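You operate a simulated robot arm through the tools that you are given. There is no shell and no other tool. Be economical: measure what you need, move in short steps, check, and stop when the job is done.

Carry out the task below with a simulated robot arm. There is one attempt and no reset: what you move stays moved.

TASK
Stand the tall green vase beside the battery tub. It goes on the side that lies toward x +0.7, y +0.7 (a direction in the base frame), with about 3 cm between them.
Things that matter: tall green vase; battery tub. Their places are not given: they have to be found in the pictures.

It is judged by the outcome, as a careful person would: the job done as asked, and still so three seconds after it is handed in. It fails if anything else is knocked over, pushed out of place, dropped, spilled or broken.

THE ROBOT
A 6-joint arm with a two-finger parallel gripper, fixed in place. Base frame: the origin is at the foot of the arm, x ahead of it, y to its left, z up; the work surface is at about z = 0. Lengths are in m, angles in degrees, forces in N, time in s.
With the tool pointing down near the work surface it reaches from about 0.14 to 0.58 m from the base axis. Its first joint turns from -66.0 to 66.0 degrees. Payload 2.1 kg.
Tool frame: the origin (TCP) lies between the finger pads and is the grasp point; the fingertips stand 0.03 m ahead of it; z points along the fingers, y is the line along which they close. The gripper opens to 0.094 m. The fingers are 0.028 m wide and 0.01 m thick; the gripper's body (0.05 by 0.096 m) begins 0.055 m behind the TCP.
Orientation is that of the tool frame in the base frame, as a unit quaternion [w, x, y, z]. With the fingers straight down and closing along the base's y, the tool's x points along the base's -x, its y along +y and its z along -z.

THE INTERFACE
- The arm moves only by the tool nudge_tool. Its argument "plan" is a list of rows, each an object (a shift or turn left out is 0, a gripper value left out holds the last) with "fingers": the gripper command, from -1 (fully open) to 1 (shut), values between in proportion; "travel": the shift along the base's x, y, z in m, a list of three; "yaw": the turn about the base's z in degrees. In form: [{"fingers": fingers, "travel": [dx, dy, dz], "yaw": yaw}, ...]. A call has 1 to 12 rows; each row is the pose to reach, as a shift and turn from the pose commanded when the call began. A row lasts 0.2 s, in which the tool goes at most 0.05 m and 8.6 degrees; a call with a longer step from one row to the next is refused whole, and so is a gripper value outside its range. A pose out of reach is approached as far as the arm can. The call stops where the force on the tool passes 40 N (or 10 N more than at its start, if that is more) or the arm is blocked; 0.2 s more then pass. The fingers move at their own pace (about 0.072 m/s each) and stop on an object; they squeeze with about 39 N. The grip force told is the motor's: it shows also when the fingers shut on nothing. Time passes only in rows, and 0.2 s behind the last, so rows that repeat a pose let the fingers close. It gives the time, the measured TCP pose, the force on the tool (base axes), the opening and the grip force at its end, in the units of the frame above (readings bear some noise).
- Cameras (640 x 400 px; columns grow to the right, rows downward): "scene" is fixed at [0.0842, -0.415, 0.4799]; the picture's right is [0.45, -0.90, 0.00], its down [-0.57, -0.28, -0.77] and it looks along [0.69, 0.35, -0.63] (base axes); focal length 294 px, centre (320, 200). "wrist" rides on the gripper at [-0.037, 0, -0.058] in the tool frame; the picture's right is [0.00, -1.00, 0.00], its down [0.97, 0.00, -0.24] and it looks along [0.24, 0.00, 0.97] (tool axes); focal length 218 px, centre (320, 200).
- snapshot(camera): a new picture of that camera. No time passes.
- locate(camera, pixels): for up to 12 pixels [column, row] of the newest picture of that camera ("zoom" is the newest enlarged one), the place [x, y, z] in the base frame of the surface seen there, good to about 0.002 m, but the place of the scene camera against the robot may be out by one fixed shift of up to 0.018 m in any direction. No time passes.
- close_up(camera, box): a new picture of the part [left, top, right, bottom] of that camera's present view, enlarged. No time passes.
- close_job(): hands the job in; it is judged then, once.

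Work in short steps. Measure before you move; look again where a grasp or a placing could have gone wrong, and mend it. You have 60 turns and 20 pictures in all, the two below and enlarged ones among them. Open the gripper and draw the arm clear of the work before you hand the job in, unless the task says otherwise; then end with one line.

The tools are called by a JSON object that holds its "method" and its "body". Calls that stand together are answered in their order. nudge_tool: Moves the arm, as the interface text tells. Its arguments: {"type":"object","properties":{"plan":{"type":"array"}},"required":["plan"]} The other tools are called the same way: snapshot (camera) takes a picture; locate (camera, pixels) gives the place of the surface under pixels of a picture; close_up (camera, box) takes an enlarged picture of a part of a camera's view; close_job () hands the job in.

At the start:

```text
time_s: 0.0
eef_pos: [0.32, -0.2121, 0.2957]
ee_rot: [0.0, 0.0, 1.0, 0.0]
ft_force: [1.1, -0.5, -0.2]
opening: 0.0941
finger_force: 0.1
```

scene: 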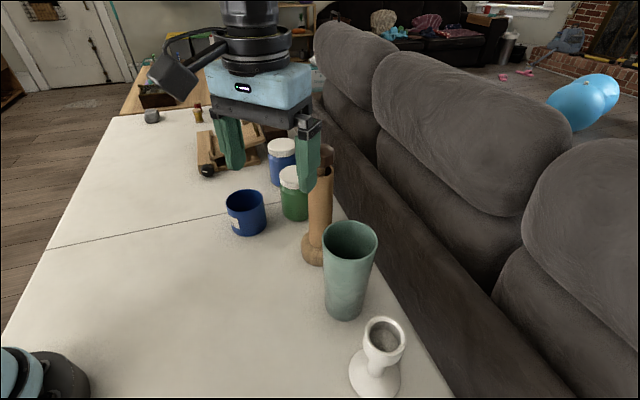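
wrist: 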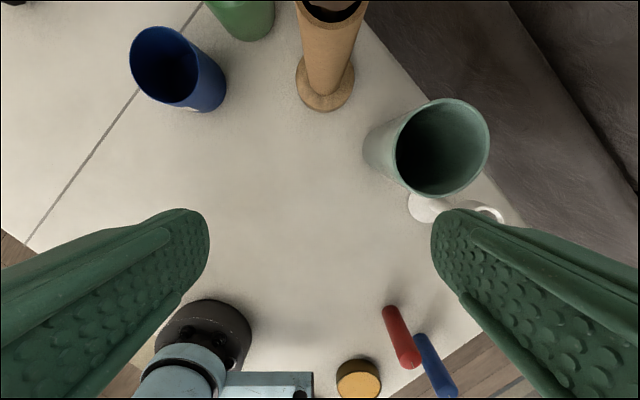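

The tall green vase seems to be at scene (348,270), and the blue tub with a label at (246,213) may be the battery tub. I zoom to check and locate points on both.

{"method": "close_up", "body": {"camera": "scene", "box": [180, 120, 420, 400]}}

{"method": "locate", "body": {"camera": "scene", "pixels": [[350, 222], [324, 240], [377, 240], [350, 258], [345, 319], [246, 191], [228, 200], [265, 200], [246, 236], [285, 250], [310, 262], [294, 218]]}}

{"method": "locate", "body": {"camera": "wrist", "pixels": [[443, 98], [490, 140], [440, 196], [396, 150], [366, 145], [135, 40], [200, 50], [225, 85], [180, 104], [170, 27], [325, 108], [240, 38]]}}

```text
1.43 times, centred on (300, 260) of scene
```

zoom: 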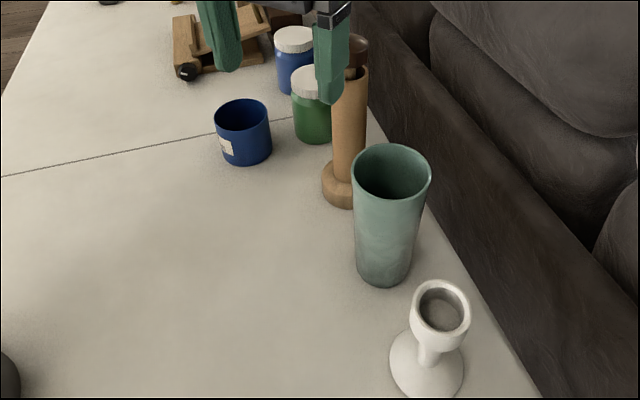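

```text
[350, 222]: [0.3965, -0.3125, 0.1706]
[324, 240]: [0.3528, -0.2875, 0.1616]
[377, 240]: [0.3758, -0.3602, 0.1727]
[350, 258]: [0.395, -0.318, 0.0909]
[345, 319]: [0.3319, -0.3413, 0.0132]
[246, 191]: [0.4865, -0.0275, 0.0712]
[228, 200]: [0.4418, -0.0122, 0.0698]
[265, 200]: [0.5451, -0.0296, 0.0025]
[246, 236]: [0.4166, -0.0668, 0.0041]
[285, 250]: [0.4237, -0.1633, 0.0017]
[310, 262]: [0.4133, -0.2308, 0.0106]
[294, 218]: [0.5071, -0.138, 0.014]
```

```text
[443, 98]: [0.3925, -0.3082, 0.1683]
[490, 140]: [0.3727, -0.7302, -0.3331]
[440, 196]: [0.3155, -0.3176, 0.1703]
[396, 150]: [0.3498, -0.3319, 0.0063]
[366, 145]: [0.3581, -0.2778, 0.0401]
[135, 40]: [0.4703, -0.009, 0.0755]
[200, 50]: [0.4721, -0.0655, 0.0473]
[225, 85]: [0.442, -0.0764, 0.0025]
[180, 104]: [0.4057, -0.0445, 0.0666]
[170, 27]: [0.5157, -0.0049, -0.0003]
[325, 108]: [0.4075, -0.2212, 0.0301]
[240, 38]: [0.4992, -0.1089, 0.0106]
```

The vase is centred near (0.354, -0.317), with its rim at z 0.17. Next I check the label on the tub, the goblet near the vase, and the target area beyond the tub.

{"method": "close_up", "body": {"camera": "scene", "box": [190, 120, 310, 250]}}

{"method": "locate", "body": {"camera": "scene", "pixels": [[385, 318], [366, 335], [405, 340], [375, 398], [207, 172], [200, 140], [235, 170], [262, 150], [322, 165], [322, 150], [200, 120], [150, 120]]}}

{"method": "locate", "body": {"camera": "wrist", "pixels": [[425, 210], [410, 205], [490, 210], [502, 216], [430, 222], [330, 5], [345, 20], [445, 145], [440, 165], [146, 85], [195, 70], [165, 60]]}}

```text
3.08 times, centred on (250, 185) of scene
```

zoom: 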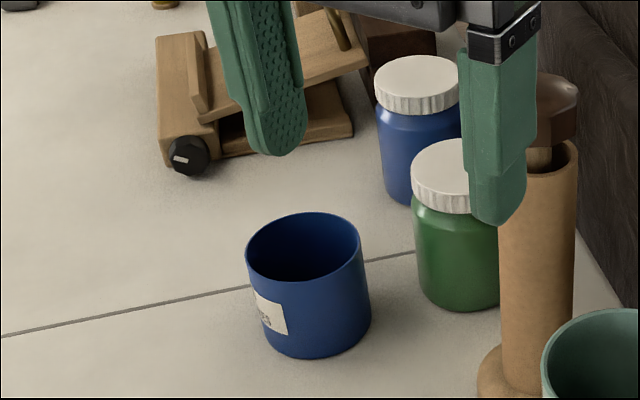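

```text
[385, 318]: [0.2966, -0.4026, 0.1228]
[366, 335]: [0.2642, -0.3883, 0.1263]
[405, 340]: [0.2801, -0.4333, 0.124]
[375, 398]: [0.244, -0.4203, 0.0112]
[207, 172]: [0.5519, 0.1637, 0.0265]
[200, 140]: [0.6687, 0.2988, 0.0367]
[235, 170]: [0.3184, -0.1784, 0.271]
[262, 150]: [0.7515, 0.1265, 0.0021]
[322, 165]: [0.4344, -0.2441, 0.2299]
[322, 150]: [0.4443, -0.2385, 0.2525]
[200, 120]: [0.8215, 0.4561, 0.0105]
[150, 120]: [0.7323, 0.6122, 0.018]
```

```text
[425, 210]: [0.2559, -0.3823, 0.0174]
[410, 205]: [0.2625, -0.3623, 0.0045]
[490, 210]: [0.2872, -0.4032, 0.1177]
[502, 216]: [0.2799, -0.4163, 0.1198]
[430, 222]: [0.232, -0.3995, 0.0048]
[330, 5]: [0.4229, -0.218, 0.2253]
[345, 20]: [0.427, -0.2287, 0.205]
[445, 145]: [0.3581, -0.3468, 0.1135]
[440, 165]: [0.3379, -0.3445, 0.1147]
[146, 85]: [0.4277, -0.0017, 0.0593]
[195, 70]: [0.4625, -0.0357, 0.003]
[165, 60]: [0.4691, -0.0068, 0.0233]
```

I zoom in on the label.

{"method": "close_up", "body": {"camera": "scene", "box": [224, 205, 248, 235]}}

{"method": "close_up", "body": {"camera": "wrist", "box": [340, 70, 520, 240]}}

```text
13.33 times, centred on (236, 220) of scene
```

zoom: 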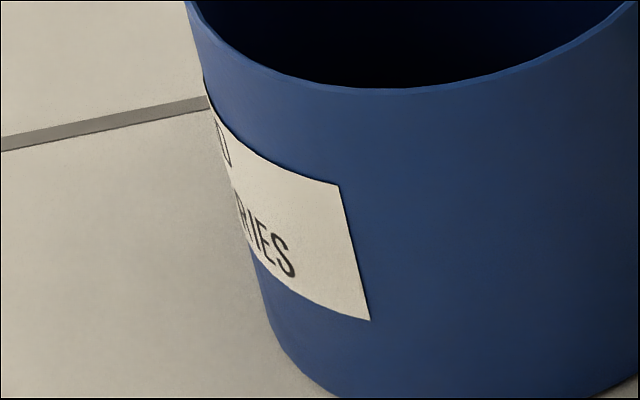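

```text
2.35 times, centred on (430, 155) of wrist
```

zoom: 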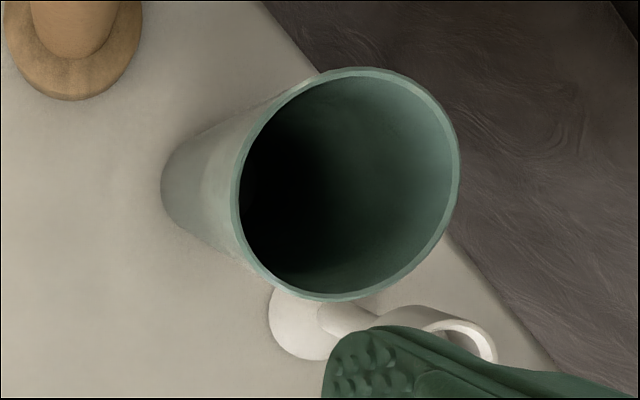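

The label ends "...RIES", so this is the batteries tub. Now I measure the vase rim on this zoom.

{"method": "locate", "body": {"camera": "zoom", "pixels": [[350, 72], [456, 180], [330, 296], [238, 185], [275, 105], [430, 105], [435, 245], [262, 262], [163, 190], [200, 130], [300, 330], [440, 320]]}}

```text
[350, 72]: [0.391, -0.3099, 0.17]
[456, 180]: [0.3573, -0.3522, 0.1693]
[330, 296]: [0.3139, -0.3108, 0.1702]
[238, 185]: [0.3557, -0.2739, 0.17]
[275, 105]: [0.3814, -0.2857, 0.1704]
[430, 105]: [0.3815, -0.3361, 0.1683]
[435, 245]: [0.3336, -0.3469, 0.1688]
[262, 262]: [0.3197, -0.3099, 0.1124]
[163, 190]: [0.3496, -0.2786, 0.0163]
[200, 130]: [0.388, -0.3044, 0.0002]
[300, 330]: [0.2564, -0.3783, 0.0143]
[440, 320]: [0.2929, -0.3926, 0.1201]
```

The rim centre is about (0.353, -0.313), with a diameter of about 0.079. I move above it, staying clear of the rim, and check.

{"method": "nudge_tool", "body": {"plan": [{"fingers": -1, "travel": [0.011, -0.034, 0]}, {"travel": [0.022, -0.068, 0]}, {"travel": [0.033, -0.101, 0]}, {"travel": [0.033, -0.101, -0.04]}, {"travel": [0.033, -0.101, -0.075]}, {"travel": [0.033, -0.101, -0.075]}]}}

{"method": "snapshot", "body": {"camera": "wrist"}}

```text
time_s: 1.4
eef_pos: [0.3522, -0.3121, 0.2188]
ee_rot: [0.0, 0.0, 1.0, 0.0]
ft_force: [-0.3, -0.2, -0.5]
opening: 0.0941
finger_force: 0.0
```

```text
13 pictures are left
```

wrist: 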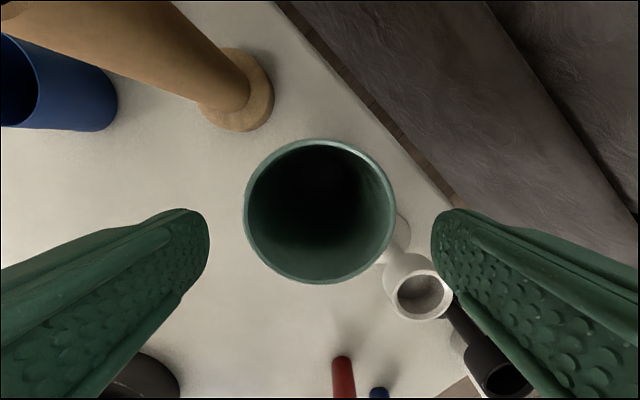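

The rim spans columns 244–396, so it is centred on 320. I measure the rim depth and the nearby objects.

{"method": "locate", "body": {"camera": "wrist", "pixels": [[320, 141], [320, 281], [246, 208], [393, 208], [420, 272], [425, 318], [453, 292], [390, 292], [245, 110], [150, 20]]}}

```text
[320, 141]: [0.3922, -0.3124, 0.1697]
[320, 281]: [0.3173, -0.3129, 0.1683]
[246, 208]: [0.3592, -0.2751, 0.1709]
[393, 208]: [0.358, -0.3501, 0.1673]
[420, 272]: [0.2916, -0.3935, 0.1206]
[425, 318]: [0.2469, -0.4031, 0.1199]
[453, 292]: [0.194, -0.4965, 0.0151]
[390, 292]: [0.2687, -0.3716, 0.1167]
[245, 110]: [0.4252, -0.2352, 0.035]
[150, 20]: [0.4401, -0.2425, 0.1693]
```

I descend around the vase to z 0.13, shifting x by 2 mm, and close gently.

{"method": "nudge_tool", "body": {"plan": [{"fingers": -1, "travel": [0.002, -0.0005, -0.03]}, {"travel": [0.002, -0.0005, -0.06]}, {"travel": [0.002, -0.0005, -0.09]}, {"travel": [0.002, -0.0005, -0.09]}, {"fingers": 0.3, "travel": [0.002, -0.0005, -0.09]}, {"fingers": 0.3, "travel": [0.002, -0.0005, -0.09]}, {"fingers": 0.3, "travel": [0.002, -0.0005, -0.09]}]}}

```text
time_s: 3.0
eef_pos: [0.3546, -0.3126, 0.1297]
ee_rot: [0.001, 0.0, 1.0, 0.0]
ft_force: [-0.4, -0.6, 0.4]
opening: 0.0787
finger_force: 38.7
```

Gripped (opening 0.0787, 38.7 N). I lift straight up and then draw back in x, away from the wooden tower.

{"method": "nudge_tool", "body": {"plan": [{"fingers": 0.3, "travel": [0, 0, 0.03]}, {"travel": [0, 0, 0.07]}, {"travel": [0, 0, 0.11]}, {"travel": [0, 0, 0.13]}, {"travel": [-0.03, 0.015, 0.13]}, {"travel": [-0.06, 0.04, 0.13]}, {"travel": [-0.06, 0.08, 0.13]}, {"travel": [-0.06, 0.12, 0.13]}, {"travel": [-0.06, 0.15, 0.13]}, {"travel": [-0.06, 0.15, 0.13]}]}}

{"method": "snapshot", "body": {"camera": "wrist"}}

{"method": "snapshot", "body": {"camera": "scene"}}

```text
time_s: 5.2
eef_pos: [0.2949, -0.165, 0.2617]
ee_rot: [0.0, 0.0, 1.0, 0.0]
ft_force: [-0.3, -0.2, -0.7]
opening: 0.0789
finger_force: 39.2
```

```text
12 pictures are left
```

wrist: 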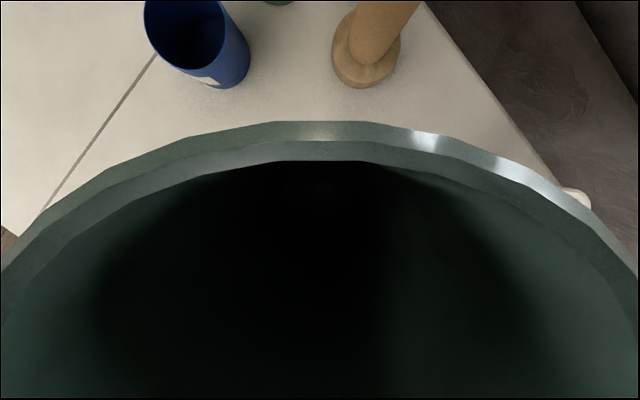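

```text
11 pictures are left
```

scene: 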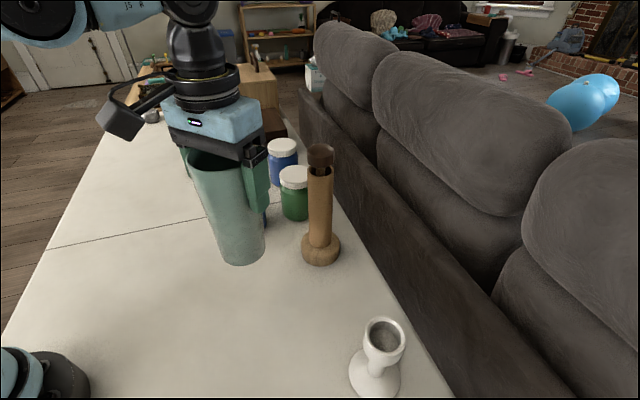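

The vase is held upright. I measure the tub rim in the wrist view; it spans columns about 145–250.

{"method": "close_up", "body": {"camera": "wrist", "box": [120, 0, 280, 100]}}

```text
4.00 times, centred on (200, 50) of wrist
```

zoom: 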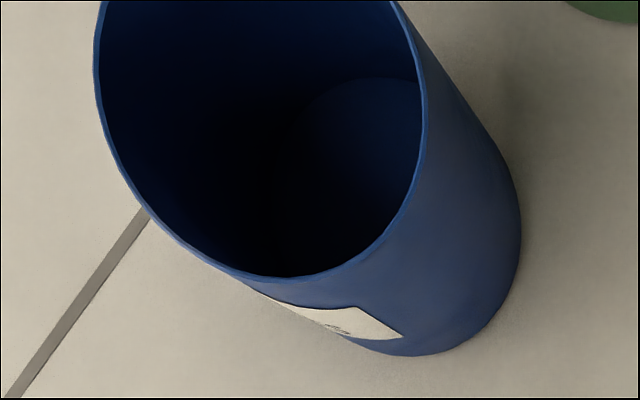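

{"method": "locate", "body": {"camera": "zoom", "pixels": [[97, 70], [102, 15], [110, 140], [140, 201], [190, 251], [240, 275], [290, 279], [340, 262], [390, 218], [418, 160], [424, 110], [404, 20]]}}

```text
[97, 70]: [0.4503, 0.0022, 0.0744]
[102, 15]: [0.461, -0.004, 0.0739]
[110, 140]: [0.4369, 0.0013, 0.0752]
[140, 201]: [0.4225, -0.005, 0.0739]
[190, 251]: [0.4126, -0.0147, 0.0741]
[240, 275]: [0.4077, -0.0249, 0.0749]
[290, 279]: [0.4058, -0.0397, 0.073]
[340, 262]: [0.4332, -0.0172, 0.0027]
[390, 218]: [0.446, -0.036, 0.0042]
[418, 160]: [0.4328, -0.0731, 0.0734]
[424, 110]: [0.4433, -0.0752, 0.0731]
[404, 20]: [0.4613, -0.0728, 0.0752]
```

The tub centre is about (0.445, -0.036), r 0.039, top z 0.074. The vase target is about (0.5195, 0.0385), which I approach high, from the +y side.

{"method": "nudge_tool", "body": {"plan": [{"fingers": 0.3, "travel": [0, 0.04, 0]}, {"travel": [0, 0.08, 0]}, {"travel": [0, 0.12, 0]}, {"travel": [0.01, 0.16, 0]}, {"travel": [0.03, 0.19, 0]}, {"travel": [0.065, 0.203, 0]}, {"travel": [0.105, 0.203, 0]}, {"travel": [0.145, 0.203, 0]}, {"travel": [0.185, 0.203, 0]}, {"travel": [0.21, 0.203, 0]}, {"travel": [0.2245, 0.203, 0]}, {"travel": [0.2245, 0.203, 0]}]}}

{"method": "snapshot", "body": {"camera": "scene"}}

{"method": "snapshot", "body": {"camera": "wrist"}}

```text
time_s: 7.8
eef_pos: [0.5191, 0.0415, 0.2591]
ee_rot: [0.0, 0.0, 1.0, 0.0]
ft_force: [0.6, 0.0, -0.4]
opening: 0.0788
finger_force: 38.9
```

```text
9 pictures are left
```

scene: 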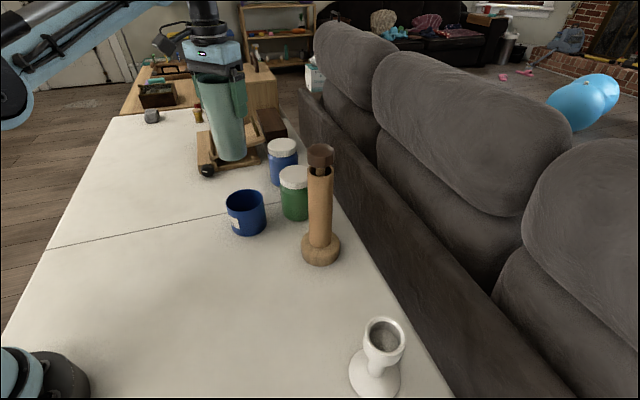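

```text
8 pictures are left
```

wrist: 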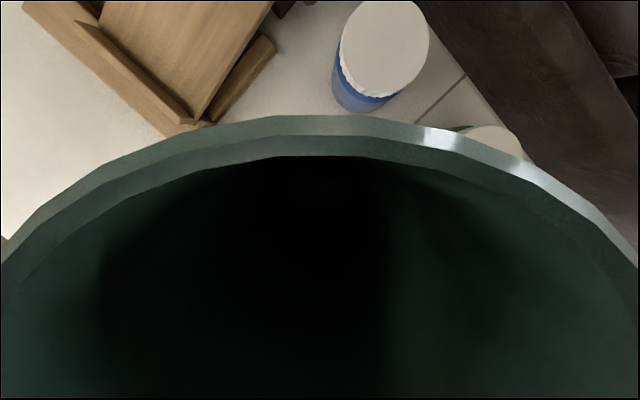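

The toy's nearest corner shows at wrist (195,130) and the blue jar at (362,110). I check how far they are from the target.

{"method": "locate", "body": {"camera": "wrist", "pixels": [[172, 134], [205, 124], [190, 118], [120, 100], [150, 60], [362, 110], [340, 70], [490, 135], [190, 128], [265, 45], [80, 30], [395, 20]]}}

{"method": "locate", "body": {"camera": "scene", "pixels": [[232, 161], [245, 155], [218, 155], [207, 174], [246, 191], [284, 212], [275, 185], [215, 175]]}}

```text
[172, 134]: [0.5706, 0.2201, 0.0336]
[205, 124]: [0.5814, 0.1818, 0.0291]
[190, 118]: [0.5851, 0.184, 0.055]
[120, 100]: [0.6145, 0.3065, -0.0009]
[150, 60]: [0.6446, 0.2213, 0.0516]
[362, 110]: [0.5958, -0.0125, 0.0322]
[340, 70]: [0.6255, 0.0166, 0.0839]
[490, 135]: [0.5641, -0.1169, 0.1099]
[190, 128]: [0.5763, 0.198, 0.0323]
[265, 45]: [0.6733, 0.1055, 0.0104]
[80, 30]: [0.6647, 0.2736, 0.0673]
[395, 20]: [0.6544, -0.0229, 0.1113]
```

```text
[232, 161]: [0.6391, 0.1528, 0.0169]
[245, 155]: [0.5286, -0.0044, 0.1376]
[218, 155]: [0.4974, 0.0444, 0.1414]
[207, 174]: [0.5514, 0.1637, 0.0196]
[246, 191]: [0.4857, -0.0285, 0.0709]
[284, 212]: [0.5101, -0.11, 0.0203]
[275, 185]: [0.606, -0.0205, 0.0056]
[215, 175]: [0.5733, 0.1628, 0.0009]
```

The nearest objects are about 8 cm or more away, so the spot is clear. I descend slowly, with a -3 mm y correction.

{"method": "nudge_tool", "body": {"plan": [{"fingers": 0.3, "travel": [0.0005, -0.003, -0.03]}, {"travel": [0.0005, -0.003, -0.06]}, {"travel": [0.0005, -0.003, -0.09]}, {"travel": [0.0005, -0.003, -0.11]}, {"travel": [0.0005, -0.003, -0.12]}, {"travel": [0.0005, -0.003, -0.125]}, {"travel": [0.0005, -0.003, -0.128]}, {"travel": [0.0005, -0.003, -0.128]}]}}

{"method": "snapshot", "body": {"camera": "scene"}}

```text
time_s: 9.6
eef_pos: [0.5209, 0.0359, 0.133]
ee_rot: [0.0, 0.0, 1.0, -0.001]
ft_force: [0.0, -0.2, -2.1]
opening: 0.079
finger_force: 39.2
```

```text
7 pictures are left
```

scene: 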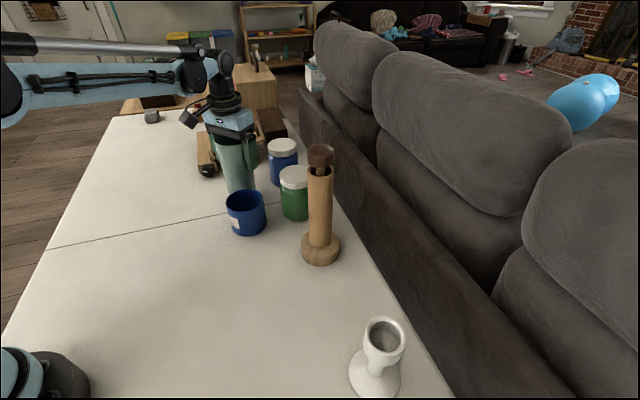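

TCP z is 0.133 and the grasp was made at 0.1297, so I lower the last few mm until there is contact.

{"method": "nudge_tool", "body": {"plan": [{"fingers": 0.3, "travel": [0, 0.001, -0.001]}, {"travel": [0, 0.001, -0.002]}, {"travel": [0, 0.001, -0.003]}, {"travel": [0, 0.001, -0.003]}]}}

```text
time_s: 10.6
eef_pos: [0.5213, 0.0361, 0.1285]
ee_rot: [0.0, 0.0, 1.0, 0.0]
ft_force: [0.7, 1.8, 14.0]
opening: 0.0793
finger_force: 39.4
```

There is 14 N of upward force, so the vase is on the table. I open the fingers and rise straight up.

{"method": "nudge_tool", "body": {"plan": [{"fingers": -0.75, "travel": [0, 0, 0.001]}, {"fingers": -1, "travel": [0, 0, 0.001]}, {"fingers": -1, "travel": [0, 0, 0.001]}, {"travel": [0, 0, 0.02]}, {"travel": [0, 0, 0.05]}, {"travel": [0, 0, 0.09]}, {"travel": [0, 0, 0.12]}, {"travel": [-0.03, 0, 0.14]}, {"travel": [-0.07, 0, 0.14]}, {"travel": [-0.11, 0, 0.14]}, {"travel": [-0.15, 0, 0.14]}, {"travel": [-0.15, 0, 0.14]}]}}

{"method": "snapshot", "body": {"camera": "wrist"}}

{"method": "close_up", "body": {"camera": "scene", "box": [180, 110, 340, 250]}}

```text
time_s: 13.2
eef_pos: [0.3721, 0.0357, 0.2687]
ee_rot: [0.0, 0.0, 1.0, 0.0]
ft_force: [0.6, 0.6, -0.2]
opening: 0.0941
finger_force: 0.0
```

```text
6 pictures are left
```

wrist: 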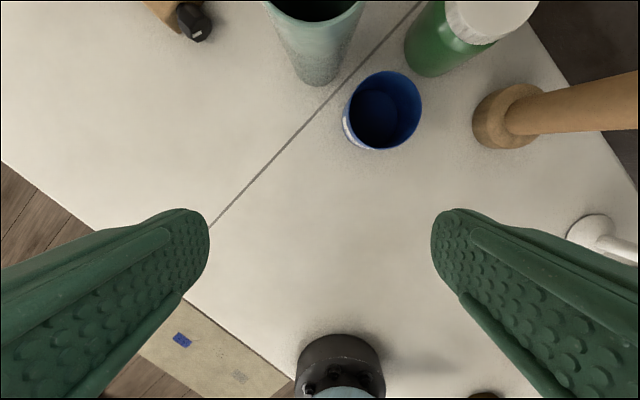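

```text
2.86 times, centred on (260, 180) of scene
```

zoom: 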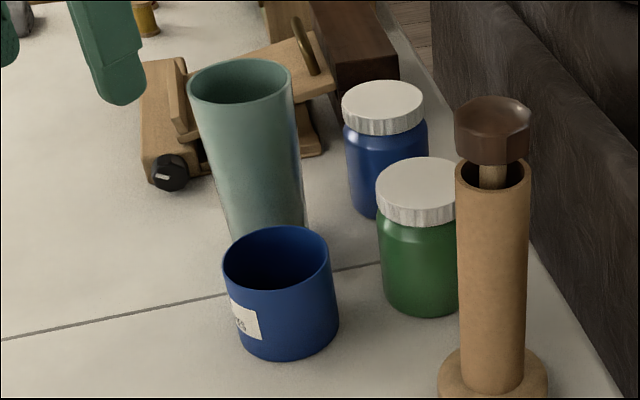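

The vase stands upright. I check the placement in the wrist view, using the tub rim and the vase base and rim.

{"method": "locate", "body": {"camera": "wrist", "pixels": [[383, 73], [348, 112], [420, 105], [385, 148], [400, 75], [416, 90], [320, 85], [300, 72], [338, 72], [315, 20], [268, 3], [359, 3]]}}

{"method": "locate", "body": {"camera": "zoom", "pixels": [[240, 61], [190, 85], [292, 85], [235, 103], [275, 228], [224, 262], [331, 262], [280, 289]]}}

```text
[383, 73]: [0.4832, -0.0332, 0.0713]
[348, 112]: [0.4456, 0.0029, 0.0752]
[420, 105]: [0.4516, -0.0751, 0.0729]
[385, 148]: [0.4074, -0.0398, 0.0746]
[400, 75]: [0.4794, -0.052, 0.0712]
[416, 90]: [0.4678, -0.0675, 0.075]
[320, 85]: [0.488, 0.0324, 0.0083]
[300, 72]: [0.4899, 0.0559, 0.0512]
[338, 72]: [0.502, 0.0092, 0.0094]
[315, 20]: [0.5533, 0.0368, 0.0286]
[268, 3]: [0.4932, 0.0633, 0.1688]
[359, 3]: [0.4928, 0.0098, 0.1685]
```

```text
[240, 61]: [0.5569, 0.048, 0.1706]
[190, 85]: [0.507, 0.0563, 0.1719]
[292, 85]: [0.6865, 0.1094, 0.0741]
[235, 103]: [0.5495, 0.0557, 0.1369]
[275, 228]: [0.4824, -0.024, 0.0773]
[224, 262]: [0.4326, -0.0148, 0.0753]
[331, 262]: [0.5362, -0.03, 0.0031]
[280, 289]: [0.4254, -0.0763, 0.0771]
```

The vase stands at (0.5205, 0.0366) and the tub, unmoved, at (0.4455, -0.036). The offset direction is (0.72, 0.70) with a gap of about 3 cm, the arm is clear, and nothing else has shifted, so I hand in.

{"method": "close_job", "body": {}}

```text
The job is handed in.
```

The tall green vase is standing upright beside the battery tub, on the side you asked for, about 3 cm from it; nothing else was disturbed.
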